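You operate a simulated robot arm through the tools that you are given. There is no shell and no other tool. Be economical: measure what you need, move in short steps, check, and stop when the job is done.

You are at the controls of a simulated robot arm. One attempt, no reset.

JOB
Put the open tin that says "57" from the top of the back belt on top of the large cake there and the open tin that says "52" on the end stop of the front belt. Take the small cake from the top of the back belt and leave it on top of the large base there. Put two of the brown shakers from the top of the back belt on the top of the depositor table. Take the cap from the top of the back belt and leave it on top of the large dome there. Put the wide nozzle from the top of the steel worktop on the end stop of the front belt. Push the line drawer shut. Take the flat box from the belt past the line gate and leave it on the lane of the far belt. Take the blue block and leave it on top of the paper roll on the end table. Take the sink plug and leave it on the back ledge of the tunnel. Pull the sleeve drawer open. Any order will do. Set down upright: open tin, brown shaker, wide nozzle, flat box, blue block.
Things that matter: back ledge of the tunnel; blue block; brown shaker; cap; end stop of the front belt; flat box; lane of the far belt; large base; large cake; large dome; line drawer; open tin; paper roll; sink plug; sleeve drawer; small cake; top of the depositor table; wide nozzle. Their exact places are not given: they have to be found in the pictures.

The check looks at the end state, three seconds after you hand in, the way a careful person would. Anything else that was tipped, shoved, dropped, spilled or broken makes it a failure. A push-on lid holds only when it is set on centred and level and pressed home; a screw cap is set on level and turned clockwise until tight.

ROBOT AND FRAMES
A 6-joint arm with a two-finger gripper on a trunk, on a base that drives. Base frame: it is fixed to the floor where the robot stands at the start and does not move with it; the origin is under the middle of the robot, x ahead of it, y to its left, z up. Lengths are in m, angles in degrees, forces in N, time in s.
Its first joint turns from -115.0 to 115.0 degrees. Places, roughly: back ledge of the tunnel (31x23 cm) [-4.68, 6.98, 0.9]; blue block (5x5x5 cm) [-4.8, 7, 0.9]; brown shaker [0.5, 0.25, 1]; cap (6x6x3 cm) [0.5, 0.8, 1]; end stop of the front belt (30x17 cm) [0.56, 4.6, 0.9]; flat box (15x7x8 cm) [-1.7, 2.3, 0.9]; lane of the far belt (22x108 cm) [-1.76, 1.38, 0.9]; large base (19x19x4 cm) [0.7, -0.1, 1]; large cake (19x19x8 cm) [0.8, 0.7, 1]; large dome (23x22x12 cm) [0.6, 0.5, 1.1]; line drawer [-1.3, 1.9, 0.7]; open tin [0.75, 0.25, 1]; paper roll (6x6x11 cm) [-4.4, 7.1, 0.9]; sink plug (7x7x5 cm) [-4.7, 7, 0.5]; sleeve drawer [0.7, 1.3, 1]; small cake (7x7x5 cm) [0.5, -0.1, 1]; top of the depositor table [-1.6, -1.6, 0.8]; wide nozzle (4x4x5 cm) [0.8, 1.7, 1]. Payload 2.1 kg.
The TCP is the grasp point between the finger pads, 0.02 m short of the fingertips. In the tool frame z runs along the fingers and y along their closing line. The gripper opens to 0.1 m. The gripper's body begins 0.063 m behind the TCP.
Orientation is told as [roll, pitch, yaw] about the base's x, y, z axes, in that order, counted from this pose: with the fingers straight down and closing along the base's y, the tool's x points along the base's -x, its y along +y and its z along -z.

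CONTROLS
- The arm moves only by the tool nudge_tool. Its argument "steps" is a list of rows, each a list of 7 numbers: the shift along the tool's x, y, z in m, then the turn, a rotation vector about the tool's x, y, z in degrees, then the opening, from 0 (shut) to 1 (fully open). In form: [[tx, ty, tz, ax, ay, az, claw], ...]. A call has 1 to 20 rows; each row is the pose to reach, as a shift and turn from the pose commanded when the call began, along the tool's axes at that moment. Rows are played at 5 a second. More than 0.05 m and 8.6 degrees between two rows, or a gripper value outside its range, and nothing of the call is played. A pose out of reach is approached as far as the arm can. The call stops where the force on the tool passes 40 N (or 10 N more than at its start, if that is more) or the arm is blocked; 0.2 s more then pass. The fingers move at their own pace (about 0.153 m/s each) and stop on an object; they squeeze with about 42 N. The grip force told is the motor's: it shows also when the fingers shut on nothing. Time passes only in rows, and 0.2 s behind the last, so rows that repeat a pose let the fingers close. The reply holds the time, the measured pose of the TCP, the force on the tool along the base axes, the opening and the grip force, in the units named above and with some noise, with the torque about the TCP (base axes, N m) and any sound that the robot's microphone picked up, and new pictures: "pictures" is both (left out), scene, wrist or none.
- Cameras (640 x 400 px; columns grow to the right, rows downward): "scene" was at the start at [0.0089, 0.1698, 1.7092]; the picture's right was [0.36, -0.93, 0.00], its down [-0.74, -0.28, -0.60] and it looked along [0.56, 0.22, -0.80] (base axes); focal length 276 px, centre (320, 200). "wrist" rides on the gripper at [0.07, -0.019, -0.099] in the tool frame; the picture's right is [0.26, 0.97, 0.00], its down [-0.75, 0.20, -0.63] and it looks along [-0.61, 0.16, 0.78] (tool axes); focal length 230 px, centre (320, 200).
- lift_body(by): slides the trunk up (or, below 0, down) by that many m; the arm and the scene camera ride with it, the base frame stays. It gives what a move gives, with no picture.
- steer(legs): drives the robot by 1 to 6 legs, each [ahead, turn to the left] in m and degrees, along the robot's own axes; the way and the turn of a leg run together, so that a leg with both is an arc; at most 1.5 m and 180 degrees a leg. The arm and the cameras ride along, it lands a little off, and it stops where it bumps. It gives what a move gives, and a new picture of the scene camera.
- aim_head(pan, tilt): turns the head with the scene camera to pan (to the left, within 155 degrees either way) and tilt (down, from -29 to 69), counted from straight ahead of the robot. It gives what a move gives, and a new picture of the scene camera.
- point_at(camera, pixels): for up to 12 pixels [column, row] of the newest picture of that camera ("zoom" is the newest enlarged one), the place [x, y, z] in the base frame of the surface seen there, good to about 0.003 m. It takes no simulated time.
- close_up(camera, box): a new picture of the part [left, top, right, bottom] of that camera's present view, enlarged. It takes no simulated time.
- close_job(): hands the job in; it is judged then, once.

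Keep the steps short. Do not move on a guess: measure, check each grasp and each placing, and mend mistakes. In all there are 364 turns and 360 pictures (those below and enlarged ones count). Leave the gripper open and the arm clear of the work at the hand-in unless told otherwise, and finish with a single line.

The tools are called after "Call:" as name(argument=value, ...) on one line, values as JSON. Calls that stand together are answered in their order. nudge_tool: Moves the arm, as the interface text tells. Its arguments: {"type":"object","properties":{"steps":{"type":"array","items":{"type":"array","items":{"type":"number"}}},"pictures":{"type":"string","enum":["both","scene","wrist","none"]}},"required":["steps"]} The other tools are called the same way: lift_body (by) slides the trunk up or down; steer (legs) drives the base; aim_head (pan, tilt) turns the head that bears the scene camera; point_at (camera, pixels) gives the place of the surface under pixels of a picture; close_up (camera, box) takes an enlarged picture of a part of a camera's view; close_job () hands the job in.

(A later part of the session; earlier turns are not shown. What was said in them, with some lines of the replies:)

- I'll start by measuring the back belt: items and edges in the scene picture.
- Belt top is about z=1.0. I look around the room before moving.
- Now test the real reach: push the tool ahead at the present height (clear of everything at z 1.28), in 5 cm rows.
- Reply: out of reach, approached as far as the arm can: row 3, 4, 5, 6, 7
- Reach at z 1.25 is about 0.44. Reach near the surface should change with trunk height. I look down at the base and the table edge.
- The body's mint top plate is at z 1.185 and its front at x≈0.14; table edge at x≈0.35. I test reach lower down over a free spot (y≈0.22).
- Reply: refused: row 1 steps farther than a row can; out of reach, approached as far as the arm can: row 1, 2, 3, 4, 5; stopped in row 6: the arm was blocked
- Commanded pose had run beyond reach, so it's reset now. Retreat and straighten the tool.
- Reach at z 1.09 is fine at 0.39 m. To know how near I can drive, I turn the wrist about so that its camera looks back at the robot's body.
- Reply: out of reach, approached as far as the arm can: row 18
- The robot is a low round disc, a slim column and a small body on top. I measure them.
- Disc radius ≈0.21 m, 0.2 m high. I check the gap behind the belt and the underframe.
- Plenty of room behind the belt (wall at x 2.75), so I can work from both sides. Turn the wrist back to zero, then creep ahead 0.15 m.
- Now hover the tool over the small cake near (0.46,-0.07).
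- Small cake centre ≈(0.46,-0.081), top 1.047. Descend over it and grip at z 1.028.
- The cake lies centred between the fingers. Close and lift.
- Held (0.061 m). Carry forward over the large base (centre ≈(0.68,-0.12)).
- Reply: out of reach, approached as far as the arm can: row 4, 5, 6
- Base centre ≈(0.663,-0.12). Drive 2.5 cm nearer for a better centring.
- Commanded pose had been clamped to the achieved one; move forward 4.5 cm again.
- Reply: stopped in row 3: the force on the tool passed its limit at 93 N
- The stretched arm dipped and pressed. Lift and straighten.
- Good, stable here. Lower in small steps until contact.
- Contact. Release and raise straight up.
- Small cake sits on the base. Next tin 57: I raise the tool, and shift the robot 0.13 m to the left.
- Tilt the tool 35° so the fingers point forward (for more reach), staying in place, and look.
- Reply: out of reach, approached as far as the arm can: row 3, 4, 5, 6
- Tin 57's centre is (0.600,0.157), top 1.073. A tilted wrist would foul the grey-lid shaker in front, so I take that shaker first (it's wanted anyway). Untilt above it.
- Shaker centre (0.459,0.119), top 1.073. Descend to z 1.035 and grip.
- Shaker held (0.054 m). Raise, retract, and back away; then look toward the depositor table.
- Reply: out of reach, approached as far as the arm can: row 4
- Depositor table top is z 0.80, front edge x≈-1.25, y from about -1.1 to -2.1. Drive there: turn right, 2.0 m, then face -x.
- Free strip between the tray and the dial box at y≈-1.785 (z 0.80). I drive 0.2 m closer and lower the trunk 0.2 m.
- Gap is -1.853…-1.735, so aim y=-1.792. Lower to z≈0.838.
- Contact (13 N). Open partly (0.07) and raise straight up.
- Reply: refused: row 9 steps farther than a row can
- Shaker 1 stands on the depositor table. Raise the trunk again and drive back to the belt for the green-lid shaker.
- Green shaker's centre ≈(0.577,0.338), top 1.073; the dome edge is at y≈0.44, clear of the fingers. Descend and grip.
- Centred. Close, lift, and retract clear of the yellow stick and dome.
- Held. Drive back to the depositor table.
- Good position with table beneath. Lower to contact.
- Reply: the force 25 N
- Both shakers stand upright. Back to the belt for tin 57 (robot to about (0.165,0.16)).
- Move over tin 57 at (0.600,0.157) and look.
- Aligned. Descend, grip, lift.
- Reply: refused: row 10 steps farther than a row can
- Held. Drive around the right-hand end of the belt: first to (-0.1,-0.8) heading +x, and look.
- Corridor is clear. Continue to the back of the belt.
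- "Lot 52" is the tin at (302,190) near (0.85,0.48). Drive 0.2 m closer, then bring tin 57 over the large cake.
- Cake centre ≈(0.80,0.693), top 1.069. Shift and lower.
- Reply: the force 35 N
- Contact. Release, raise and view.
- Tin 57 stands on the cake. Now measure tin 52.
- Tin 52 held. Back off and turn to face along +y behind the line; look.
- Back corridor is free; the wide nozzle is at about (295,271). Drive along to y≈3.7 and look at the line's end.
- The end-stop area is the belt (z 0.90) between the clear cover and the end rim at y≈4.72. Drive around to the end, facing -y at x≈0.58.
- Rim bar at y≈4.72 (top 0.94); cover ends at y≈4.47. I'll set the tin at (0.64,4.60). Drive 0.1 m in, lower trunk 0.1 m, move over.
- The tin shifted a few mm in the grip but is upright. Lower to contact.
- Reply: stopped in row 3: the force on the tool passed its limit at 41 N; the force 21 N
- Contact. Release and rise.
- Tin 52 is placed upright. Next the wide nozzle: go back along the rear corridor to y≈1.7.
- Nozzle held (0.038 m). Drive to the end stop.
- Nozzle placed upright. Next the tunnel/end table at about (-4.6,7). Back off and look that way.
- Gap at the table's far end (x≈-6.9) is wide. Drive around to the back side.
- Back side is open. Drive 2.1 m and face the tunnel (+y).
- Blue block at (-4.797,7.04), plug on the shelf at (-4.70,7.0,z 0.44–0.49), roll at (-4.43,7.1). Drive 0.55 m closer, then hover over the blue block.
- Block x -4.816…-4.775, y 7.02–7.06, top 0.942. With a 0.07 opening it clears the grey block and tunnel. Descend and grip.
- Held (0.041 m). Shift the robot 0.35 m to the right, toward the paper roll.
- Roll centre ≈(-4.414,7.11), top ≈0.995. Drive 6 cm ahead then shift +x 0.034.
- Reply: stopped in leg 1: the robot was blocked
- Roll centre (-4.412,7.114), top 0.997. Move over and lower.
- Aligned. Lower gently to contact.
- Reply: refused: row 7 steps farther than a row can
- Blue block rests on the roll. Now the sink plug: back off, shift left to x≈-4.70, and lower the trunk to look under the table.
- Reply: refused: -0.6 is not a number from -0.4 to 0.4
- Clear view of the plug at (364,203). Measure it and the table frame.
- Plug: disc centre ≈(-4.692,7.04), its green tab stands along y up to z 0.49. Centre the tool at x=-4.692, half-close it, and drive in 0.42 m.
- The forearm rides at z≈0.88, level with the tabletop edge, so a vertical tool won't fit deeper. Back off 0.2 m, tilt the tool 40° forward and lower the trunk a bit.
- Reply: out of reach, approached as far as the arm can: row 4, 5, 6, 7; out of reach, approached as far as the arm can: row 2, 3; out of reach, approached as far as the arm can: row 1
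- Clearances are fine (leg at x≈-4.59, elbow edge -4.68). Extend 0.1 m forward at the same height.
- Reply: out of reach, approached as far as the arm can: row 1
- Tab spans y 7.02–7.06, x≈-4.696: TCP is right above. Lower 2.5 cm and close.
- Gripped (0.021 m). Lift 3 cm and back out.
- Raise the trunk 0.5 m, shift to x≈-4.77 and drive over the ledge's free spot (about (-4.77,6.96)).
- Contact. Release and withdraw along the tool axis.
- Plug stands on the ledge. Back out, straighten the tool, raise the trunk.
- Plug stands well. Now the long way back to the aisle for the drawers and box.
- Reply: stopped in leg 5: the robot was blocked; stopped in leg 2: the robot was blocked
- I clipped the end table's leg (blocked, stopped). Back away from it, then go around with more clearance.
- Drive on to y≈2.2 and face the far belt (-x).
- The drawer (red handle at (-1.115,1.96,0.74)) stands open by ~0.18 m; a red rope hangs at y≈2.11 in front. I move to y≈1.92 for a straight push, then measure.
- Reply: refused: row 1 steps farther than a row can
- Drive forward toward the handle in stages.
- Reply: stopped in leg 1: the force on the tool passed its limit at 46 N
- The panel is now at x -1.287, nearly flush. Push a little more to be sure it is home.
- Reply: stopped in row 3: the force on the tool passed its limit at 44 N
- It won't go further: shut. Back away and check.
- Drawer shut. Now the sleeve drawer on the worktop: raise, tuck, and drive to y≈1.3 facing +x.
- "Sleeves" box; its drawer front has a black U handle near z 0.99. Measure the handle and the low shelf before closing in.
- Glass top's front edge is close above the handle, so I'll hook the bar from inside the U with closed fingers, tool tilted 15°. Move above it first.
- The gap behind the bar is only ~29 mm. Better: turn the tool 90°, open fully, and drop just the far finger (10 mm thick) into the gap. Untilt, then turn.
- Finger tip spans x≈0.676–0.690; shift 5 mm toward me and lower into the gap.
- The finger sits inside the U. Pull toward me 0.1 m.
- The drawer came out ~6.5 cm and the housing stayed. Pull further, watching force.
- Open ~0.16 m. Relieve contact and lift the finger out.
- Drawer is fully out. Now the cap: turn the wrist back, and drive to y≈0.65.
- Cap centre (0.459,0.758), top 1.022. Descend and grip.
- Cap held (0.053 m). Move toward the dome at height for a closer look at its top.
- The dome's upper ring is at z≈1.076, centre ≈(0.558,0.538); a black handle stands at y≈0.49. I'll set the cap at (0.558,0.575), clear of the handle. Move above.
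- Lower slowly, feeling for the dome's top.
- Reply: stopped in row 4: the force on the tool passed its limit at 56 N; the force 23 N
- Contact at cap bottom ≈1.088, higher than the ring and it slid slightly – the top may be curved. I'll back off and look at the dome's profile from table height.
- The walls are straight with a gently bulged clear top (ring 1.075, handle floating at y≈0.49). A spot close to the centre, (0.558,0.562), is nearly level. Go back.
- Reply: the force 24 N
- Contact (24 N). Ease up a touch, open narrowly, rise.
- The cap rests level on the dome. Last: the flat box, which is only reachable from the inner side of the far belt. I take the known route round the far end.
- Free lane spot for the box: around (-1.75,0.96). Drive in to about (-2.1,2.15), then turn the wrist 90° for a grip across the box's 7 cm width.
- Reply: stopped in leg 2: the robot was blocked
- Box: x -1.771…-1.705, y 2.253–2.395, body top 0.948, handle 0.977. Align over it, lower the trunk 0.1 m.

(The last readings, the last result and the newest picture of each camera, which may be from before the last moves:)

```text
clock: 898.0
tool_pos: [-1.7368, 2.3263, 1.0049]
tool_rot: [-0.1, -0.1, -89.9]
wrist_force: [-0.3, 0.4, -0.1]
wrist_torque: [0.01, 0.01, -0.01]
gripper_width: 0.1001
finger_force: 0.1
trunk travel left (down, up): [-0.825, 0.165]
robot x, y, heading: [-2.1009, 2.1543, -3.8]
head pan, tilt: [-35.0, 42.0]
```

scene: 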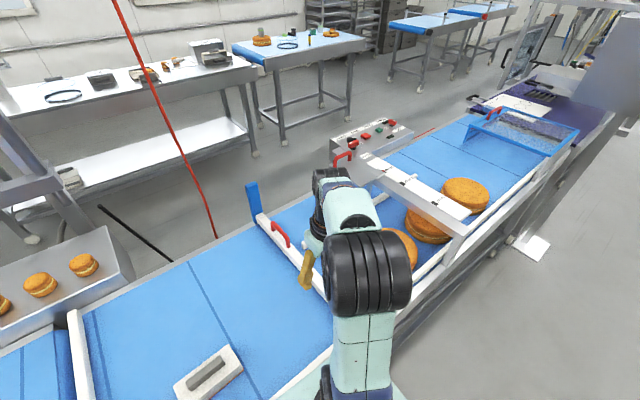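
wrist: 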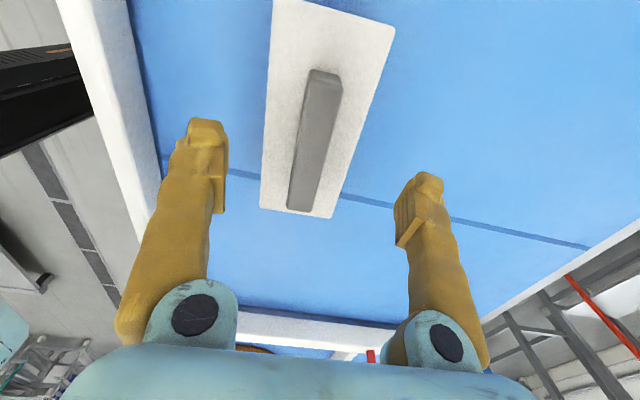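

Straddling the box. Descend, close, lift.

Call:
nudge_tool(steps=[[0, 0, 0.04, 0, 0, 0, 1], [0, 0, 0.074, 0, 0, 0, 1], [0, 0, 0.074, 0, 0, 0, 0], [0, 0, 0.074, 0, 0, 0, 0], [0, 0, 0.074, 0, 0, 0, 0], [0, 0, 0.074, 0, 0, 0, 0], [0, 0, 0.03, 0, 0, 0, 0], [0, 0, -0.015, 0, 0, 0, 0], [0, 0, -0.06, 0, 0, 0, 0]], pictures="wrist")

```text
clock: 900.0
tool_pos: [-1.7414, 2.3248, 1.0626]
tool_rot: [0.0, -0.2, -89.9]
wrist_force: [0.9, 0.9, -1.8]
wrist_torque: [-0.02, -0.02, -0.02]
gripper_width: 0.0698
finger_force: 42.0
trunk travel left (down, up): [-0.825, 0.165]
robot x, y, heading: [-2.1013, 2.1549, -3.8]
head pan, tilt: [-35.0, 42.0]
```

wrist: 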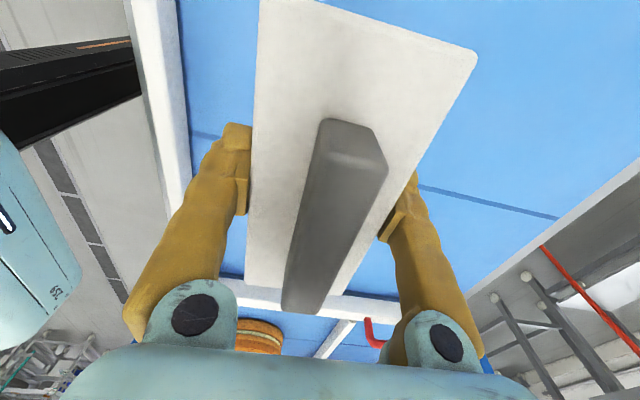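

Box held (0.070 m). Raise, back out, and drive along to y≈0.9.

Call:
lift_body(by=0.1)

Call:
steer(legs=[[-0.4, 0], [0, -86], [1.26, 0], [0, 90]])

Call:
aim_head(pan=0, tilt=48)

```text
clock: 901.3
tool_pos: [-1.7405, 2.3257, 1.1618]
tool_rot: [0.0, -0.3, -90.0]
wrist_force: [0.5, 0.5, -2.5]
wrist_torque: [-0.01, 0.01, 0.01]
gripper_width: 0.0697
finger_force: 42.2
trunk travel left (down, up): [-0.925, 0.065]
robot x, y, heading: [-2.0992, 2.1573, -3.9]
head pan, tilt: [-35.0, 42.0]
```

```text
clock: 917.2
tool_pos: [-2.1502, 1.126, 1.1626]
tool_rot: [0.1, -0.2, -85.0]
wrist_force: [0.2, 0.3, -2.7]
wrist_torque: [-0.01, -0.01, 0.0]
gripper_width: 0.0687
finger_force: 42.4
trunk travel left (down, up): [-0.925, 0.065]
robot x, y, heading: [-2.4945, 0.9254, 1.5]
head pan, tilt: [-35.0, 42.0]
```

scene: 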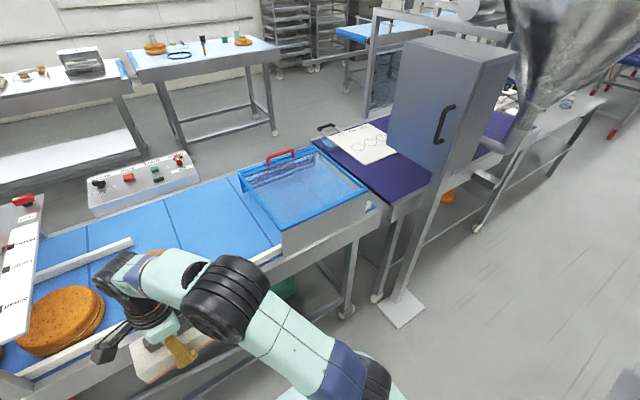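

```text
clock: 918.3
tool_pos: [-2.1502, 1.1272, 1.1622]
tool_rot: [0.0, -0.2, -84.8]
wrist_force: [-0.2, 0.3, -1.7]
wrist_torque: [0.01, 0.0, 0.01]
gripper_width: 0.0687
finger_force: 42.0
trunk travel left (down, up): [-0.925, 0.065]
robot x, y, heading: [-2.4959, 0.9241, 1.3]
head pan, tilt: [0.0, 48.0]
```

scene: 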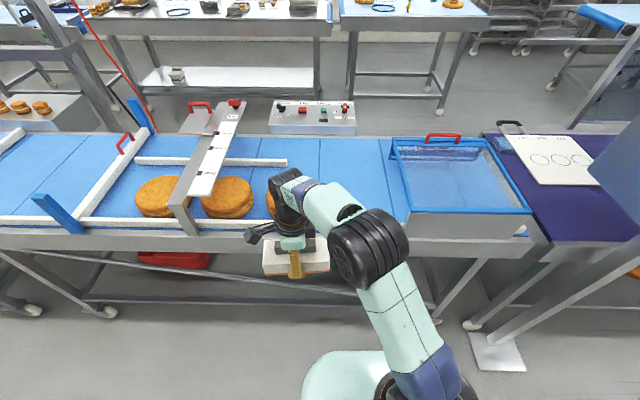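

Call:
point_at(camera="scene", pixels=[[395, 145], [405, 210], [385, 170], [350, 190], [310, 165], [273, 205], [227, 195], [330, 218], [330, 235], [400, 190]])

```text
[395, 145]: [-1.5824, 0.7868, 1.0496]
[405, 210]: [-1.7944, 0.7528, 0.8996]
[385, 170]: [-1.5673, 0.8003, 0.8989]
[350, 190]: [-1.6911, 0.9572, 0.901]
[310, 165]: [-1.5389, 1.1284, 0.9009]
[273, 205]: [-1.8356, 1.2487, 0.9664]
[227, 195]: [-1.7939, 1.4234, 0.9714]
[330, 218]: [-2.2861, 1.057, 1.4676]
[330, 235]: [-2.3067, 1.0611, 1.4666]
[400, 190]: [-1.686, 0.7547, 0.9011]
```

Spot (-1.74,0.965) is free (basket at y<0.79, cake to y≈1.15). Bring the box to y≈0.97, square it, and drive in.

Call:
nudge_tool(steps=[[-0.04, 0.004, 0, 0, 0, 2, 0], [-0.085, 0.008, 0, 0, 0, 4, 0], [-0.13, 0.012, 0, 0, 0, 5.2, 0], [-0.159, 0.014, 0, 0, 0, 5.2, 0], [-0.159, 0.014, -0.02, 0, 0, 5.2, 0]], pictures="none")

Call:
steer(legs=[[0.36, -1.3]])

```text
clock: 919.5
tool_pos: [-2.1227, 0.969, 1.1851]
tool_rot: [0.0, -0.1, -90.0]
wrist_force: [-0.8, 0.8, -1.4]
wrist_torque: [0.02, -0.03, -0.02]
gripper_width: 0.0688
finger_force: 42.0
trunk travel left (down, up): [-0.925, 0.065]
robot x, y, heading: [-2.493, 0.9221, 1.2]
head pan, tilt: [0.0, 48.0]
```

```text
clock: 921.8
tool_pos: [-1.7583, 0.9649, 1.1855]
tool_rot: [0.1, 0.0, -91.4]
wrist_force: [-0.3, -0.4, -1.7]
wrist_torque: [-0.01, -0.03, 0.03]
gripper_width: 0.0687
finger_force: 41.5
trunk travel left (down, up): [-0.925, 0.065]
robot x, y, heading: [-2.1337, 0.9282, 0.1]
head pan, tilt: [0.0, 48.0]
```

scene: 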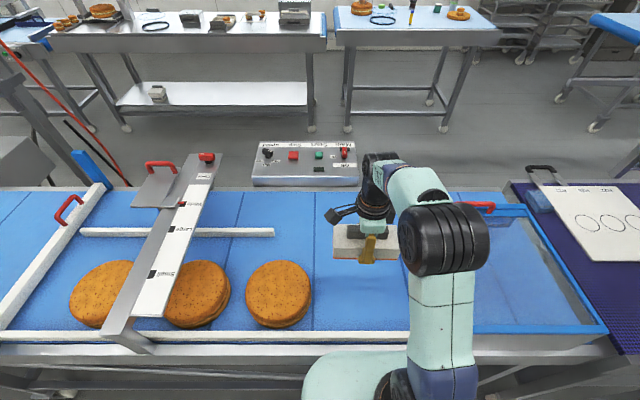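

Well placed. Lower.

Call:
lift_body(by=-0.1)

Call:
nudge_tool(steps=[[0, 0, 0.04, 0, 0, 1.4, 0], [0, 0, 0.08, 0, 0, 1.4, 0], [0, 0, 0.12, 0, 0, 1.4, 0], [0, 0, 0.145, 0, 0, 1.4, 0], [0, 0, 0.152, 0, 0, 1.4, 0]], pictures="wrist")

```text
clock: 923.1
tool_pos: [-1.7558, 0.9653, 1.0852]
tool_rot: [0.0, -0.2, -91.3]
wrist_force: [-0.2, 0.2, -1.2]
wrist_torque: [-0.02, 0.02, -0.03]
gripper_width: 0.0684
finger_force: 41.8
trunk travel left (down, up): [-0.825, 0.165]
robot x, y, heading: [-2.1338, 0.9261, -0.1]
head pan, tilt: [0.0, 48.0]
```

```text
clock: 924.3
tool_pos: [-1.7573, 0.963, 0.9325]
tool_rot: [0.4, -0.1, -92.5]
wrist_force: [0.7, -2.0, 22.1]
wrist_torque: [-0.97, -0.18, 0.48]
gripper_width: 0.0684
finger_force: 42.0
trunk travel left (down, up): [-0.825, 0.165]
robot x, y, heading: [-2.1313, 0.9304, 0.0]
head pan, tilt: [0.0, 48.0]
```

wrist: 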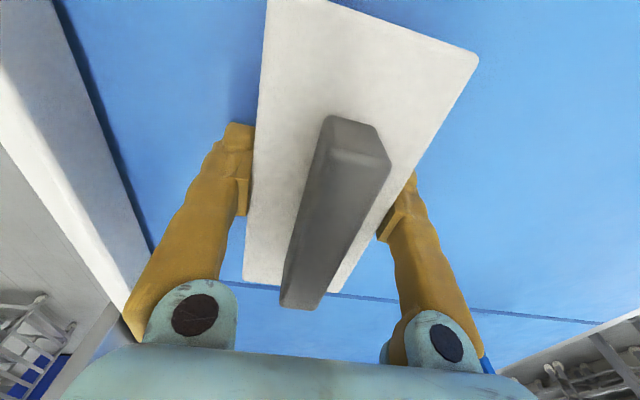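

Contact (22 N). Release and rise.

Call:
nudge_tool(steps=[[0, 0, -0.001, 0, 0, 0, 0.8], [0, 0, -0.001, 0, 0, 0, 1], [0, 0, -0.001, 0, 0, 0, 1], [0, 0, -0.04, 0, 0, 0, 1], [0, 0, -0.08, 0, 0, 0, 1], [0, 0, -0.12, 0, 0, 0, 1], [0, 0, -0.16, 0, 0, 0, 1]], pictures="wrist")

Call:
steer(legs=[[-0.4, 0]])

Call:
close_up(camera="scene", box=[120, 110, 480, 280])

```text
clock: 925.9
tool_pos: [-1.7588, 0.9636, 1.0923]
tool_rot: [0.0, -0.2, -92.7]
wrist_force: [0.2, -0.7, 0.4]
wrist_torque: [0.02, -0.02, -0.01]
gripper_width: 0.1
finger_force: 0.2
trunk travel left (down, up): [-0.825, 0.165]
robot x, y, heading: [-2.1306, 0.9286, -0.1]
head pan, tilt: [0.0, 48.0]
```

wrist: 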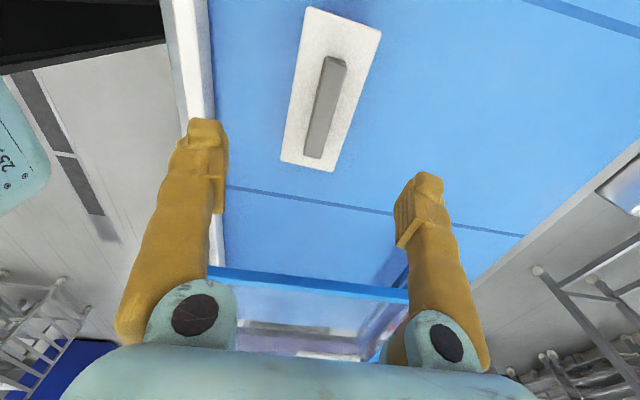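

```text
clock: 928.4
tool_pos: [-2.1571, 0.9641, 1.0922]
tool_rot: [0.0, -0.2, -92.7]
wrist_force: [-0.1, 0.0, 0.1]
wrist_torque: [0.03, 0.01, 0.02]
gripper_width: 0.1
finger_force: 0.0
trunk travel left (down, up): [-0.825, 0.165]
robot x, y, heading: [-2.5294, 0.9284, 0.2]
head pan, tilt: [0.0, 48.0]
```

scene: 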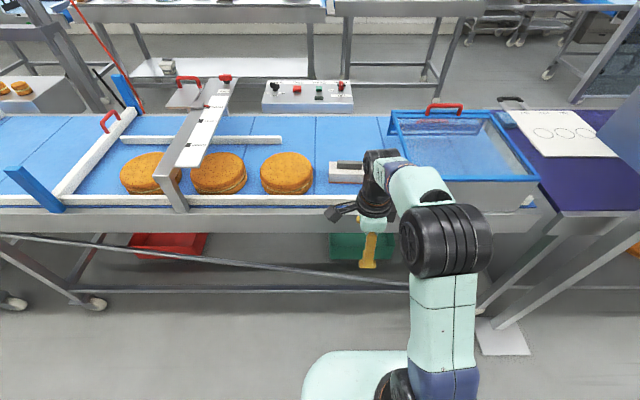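

```text
1.78 times, centred on (300, 195) of scene
```

zoom: 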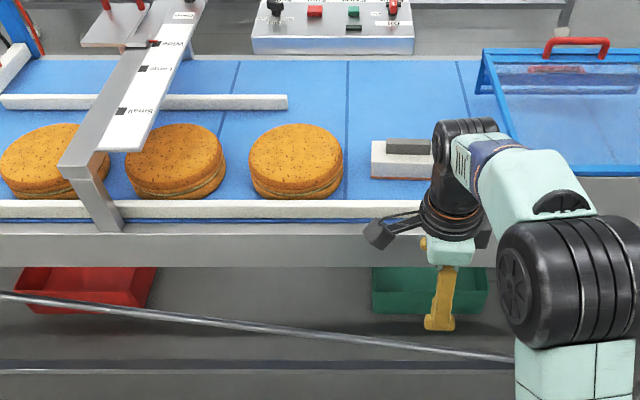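

The flat box lies upright on the lane, and all the other placements were seen in place. The gripper is open and clear, so I hand in.

Call:
close_job()

```text
The job is handed in.
```

I carried out every task in the list and handed the job in; along the way the robot bumped frames or legs three times and stopped each time, with nothing seen to shift.
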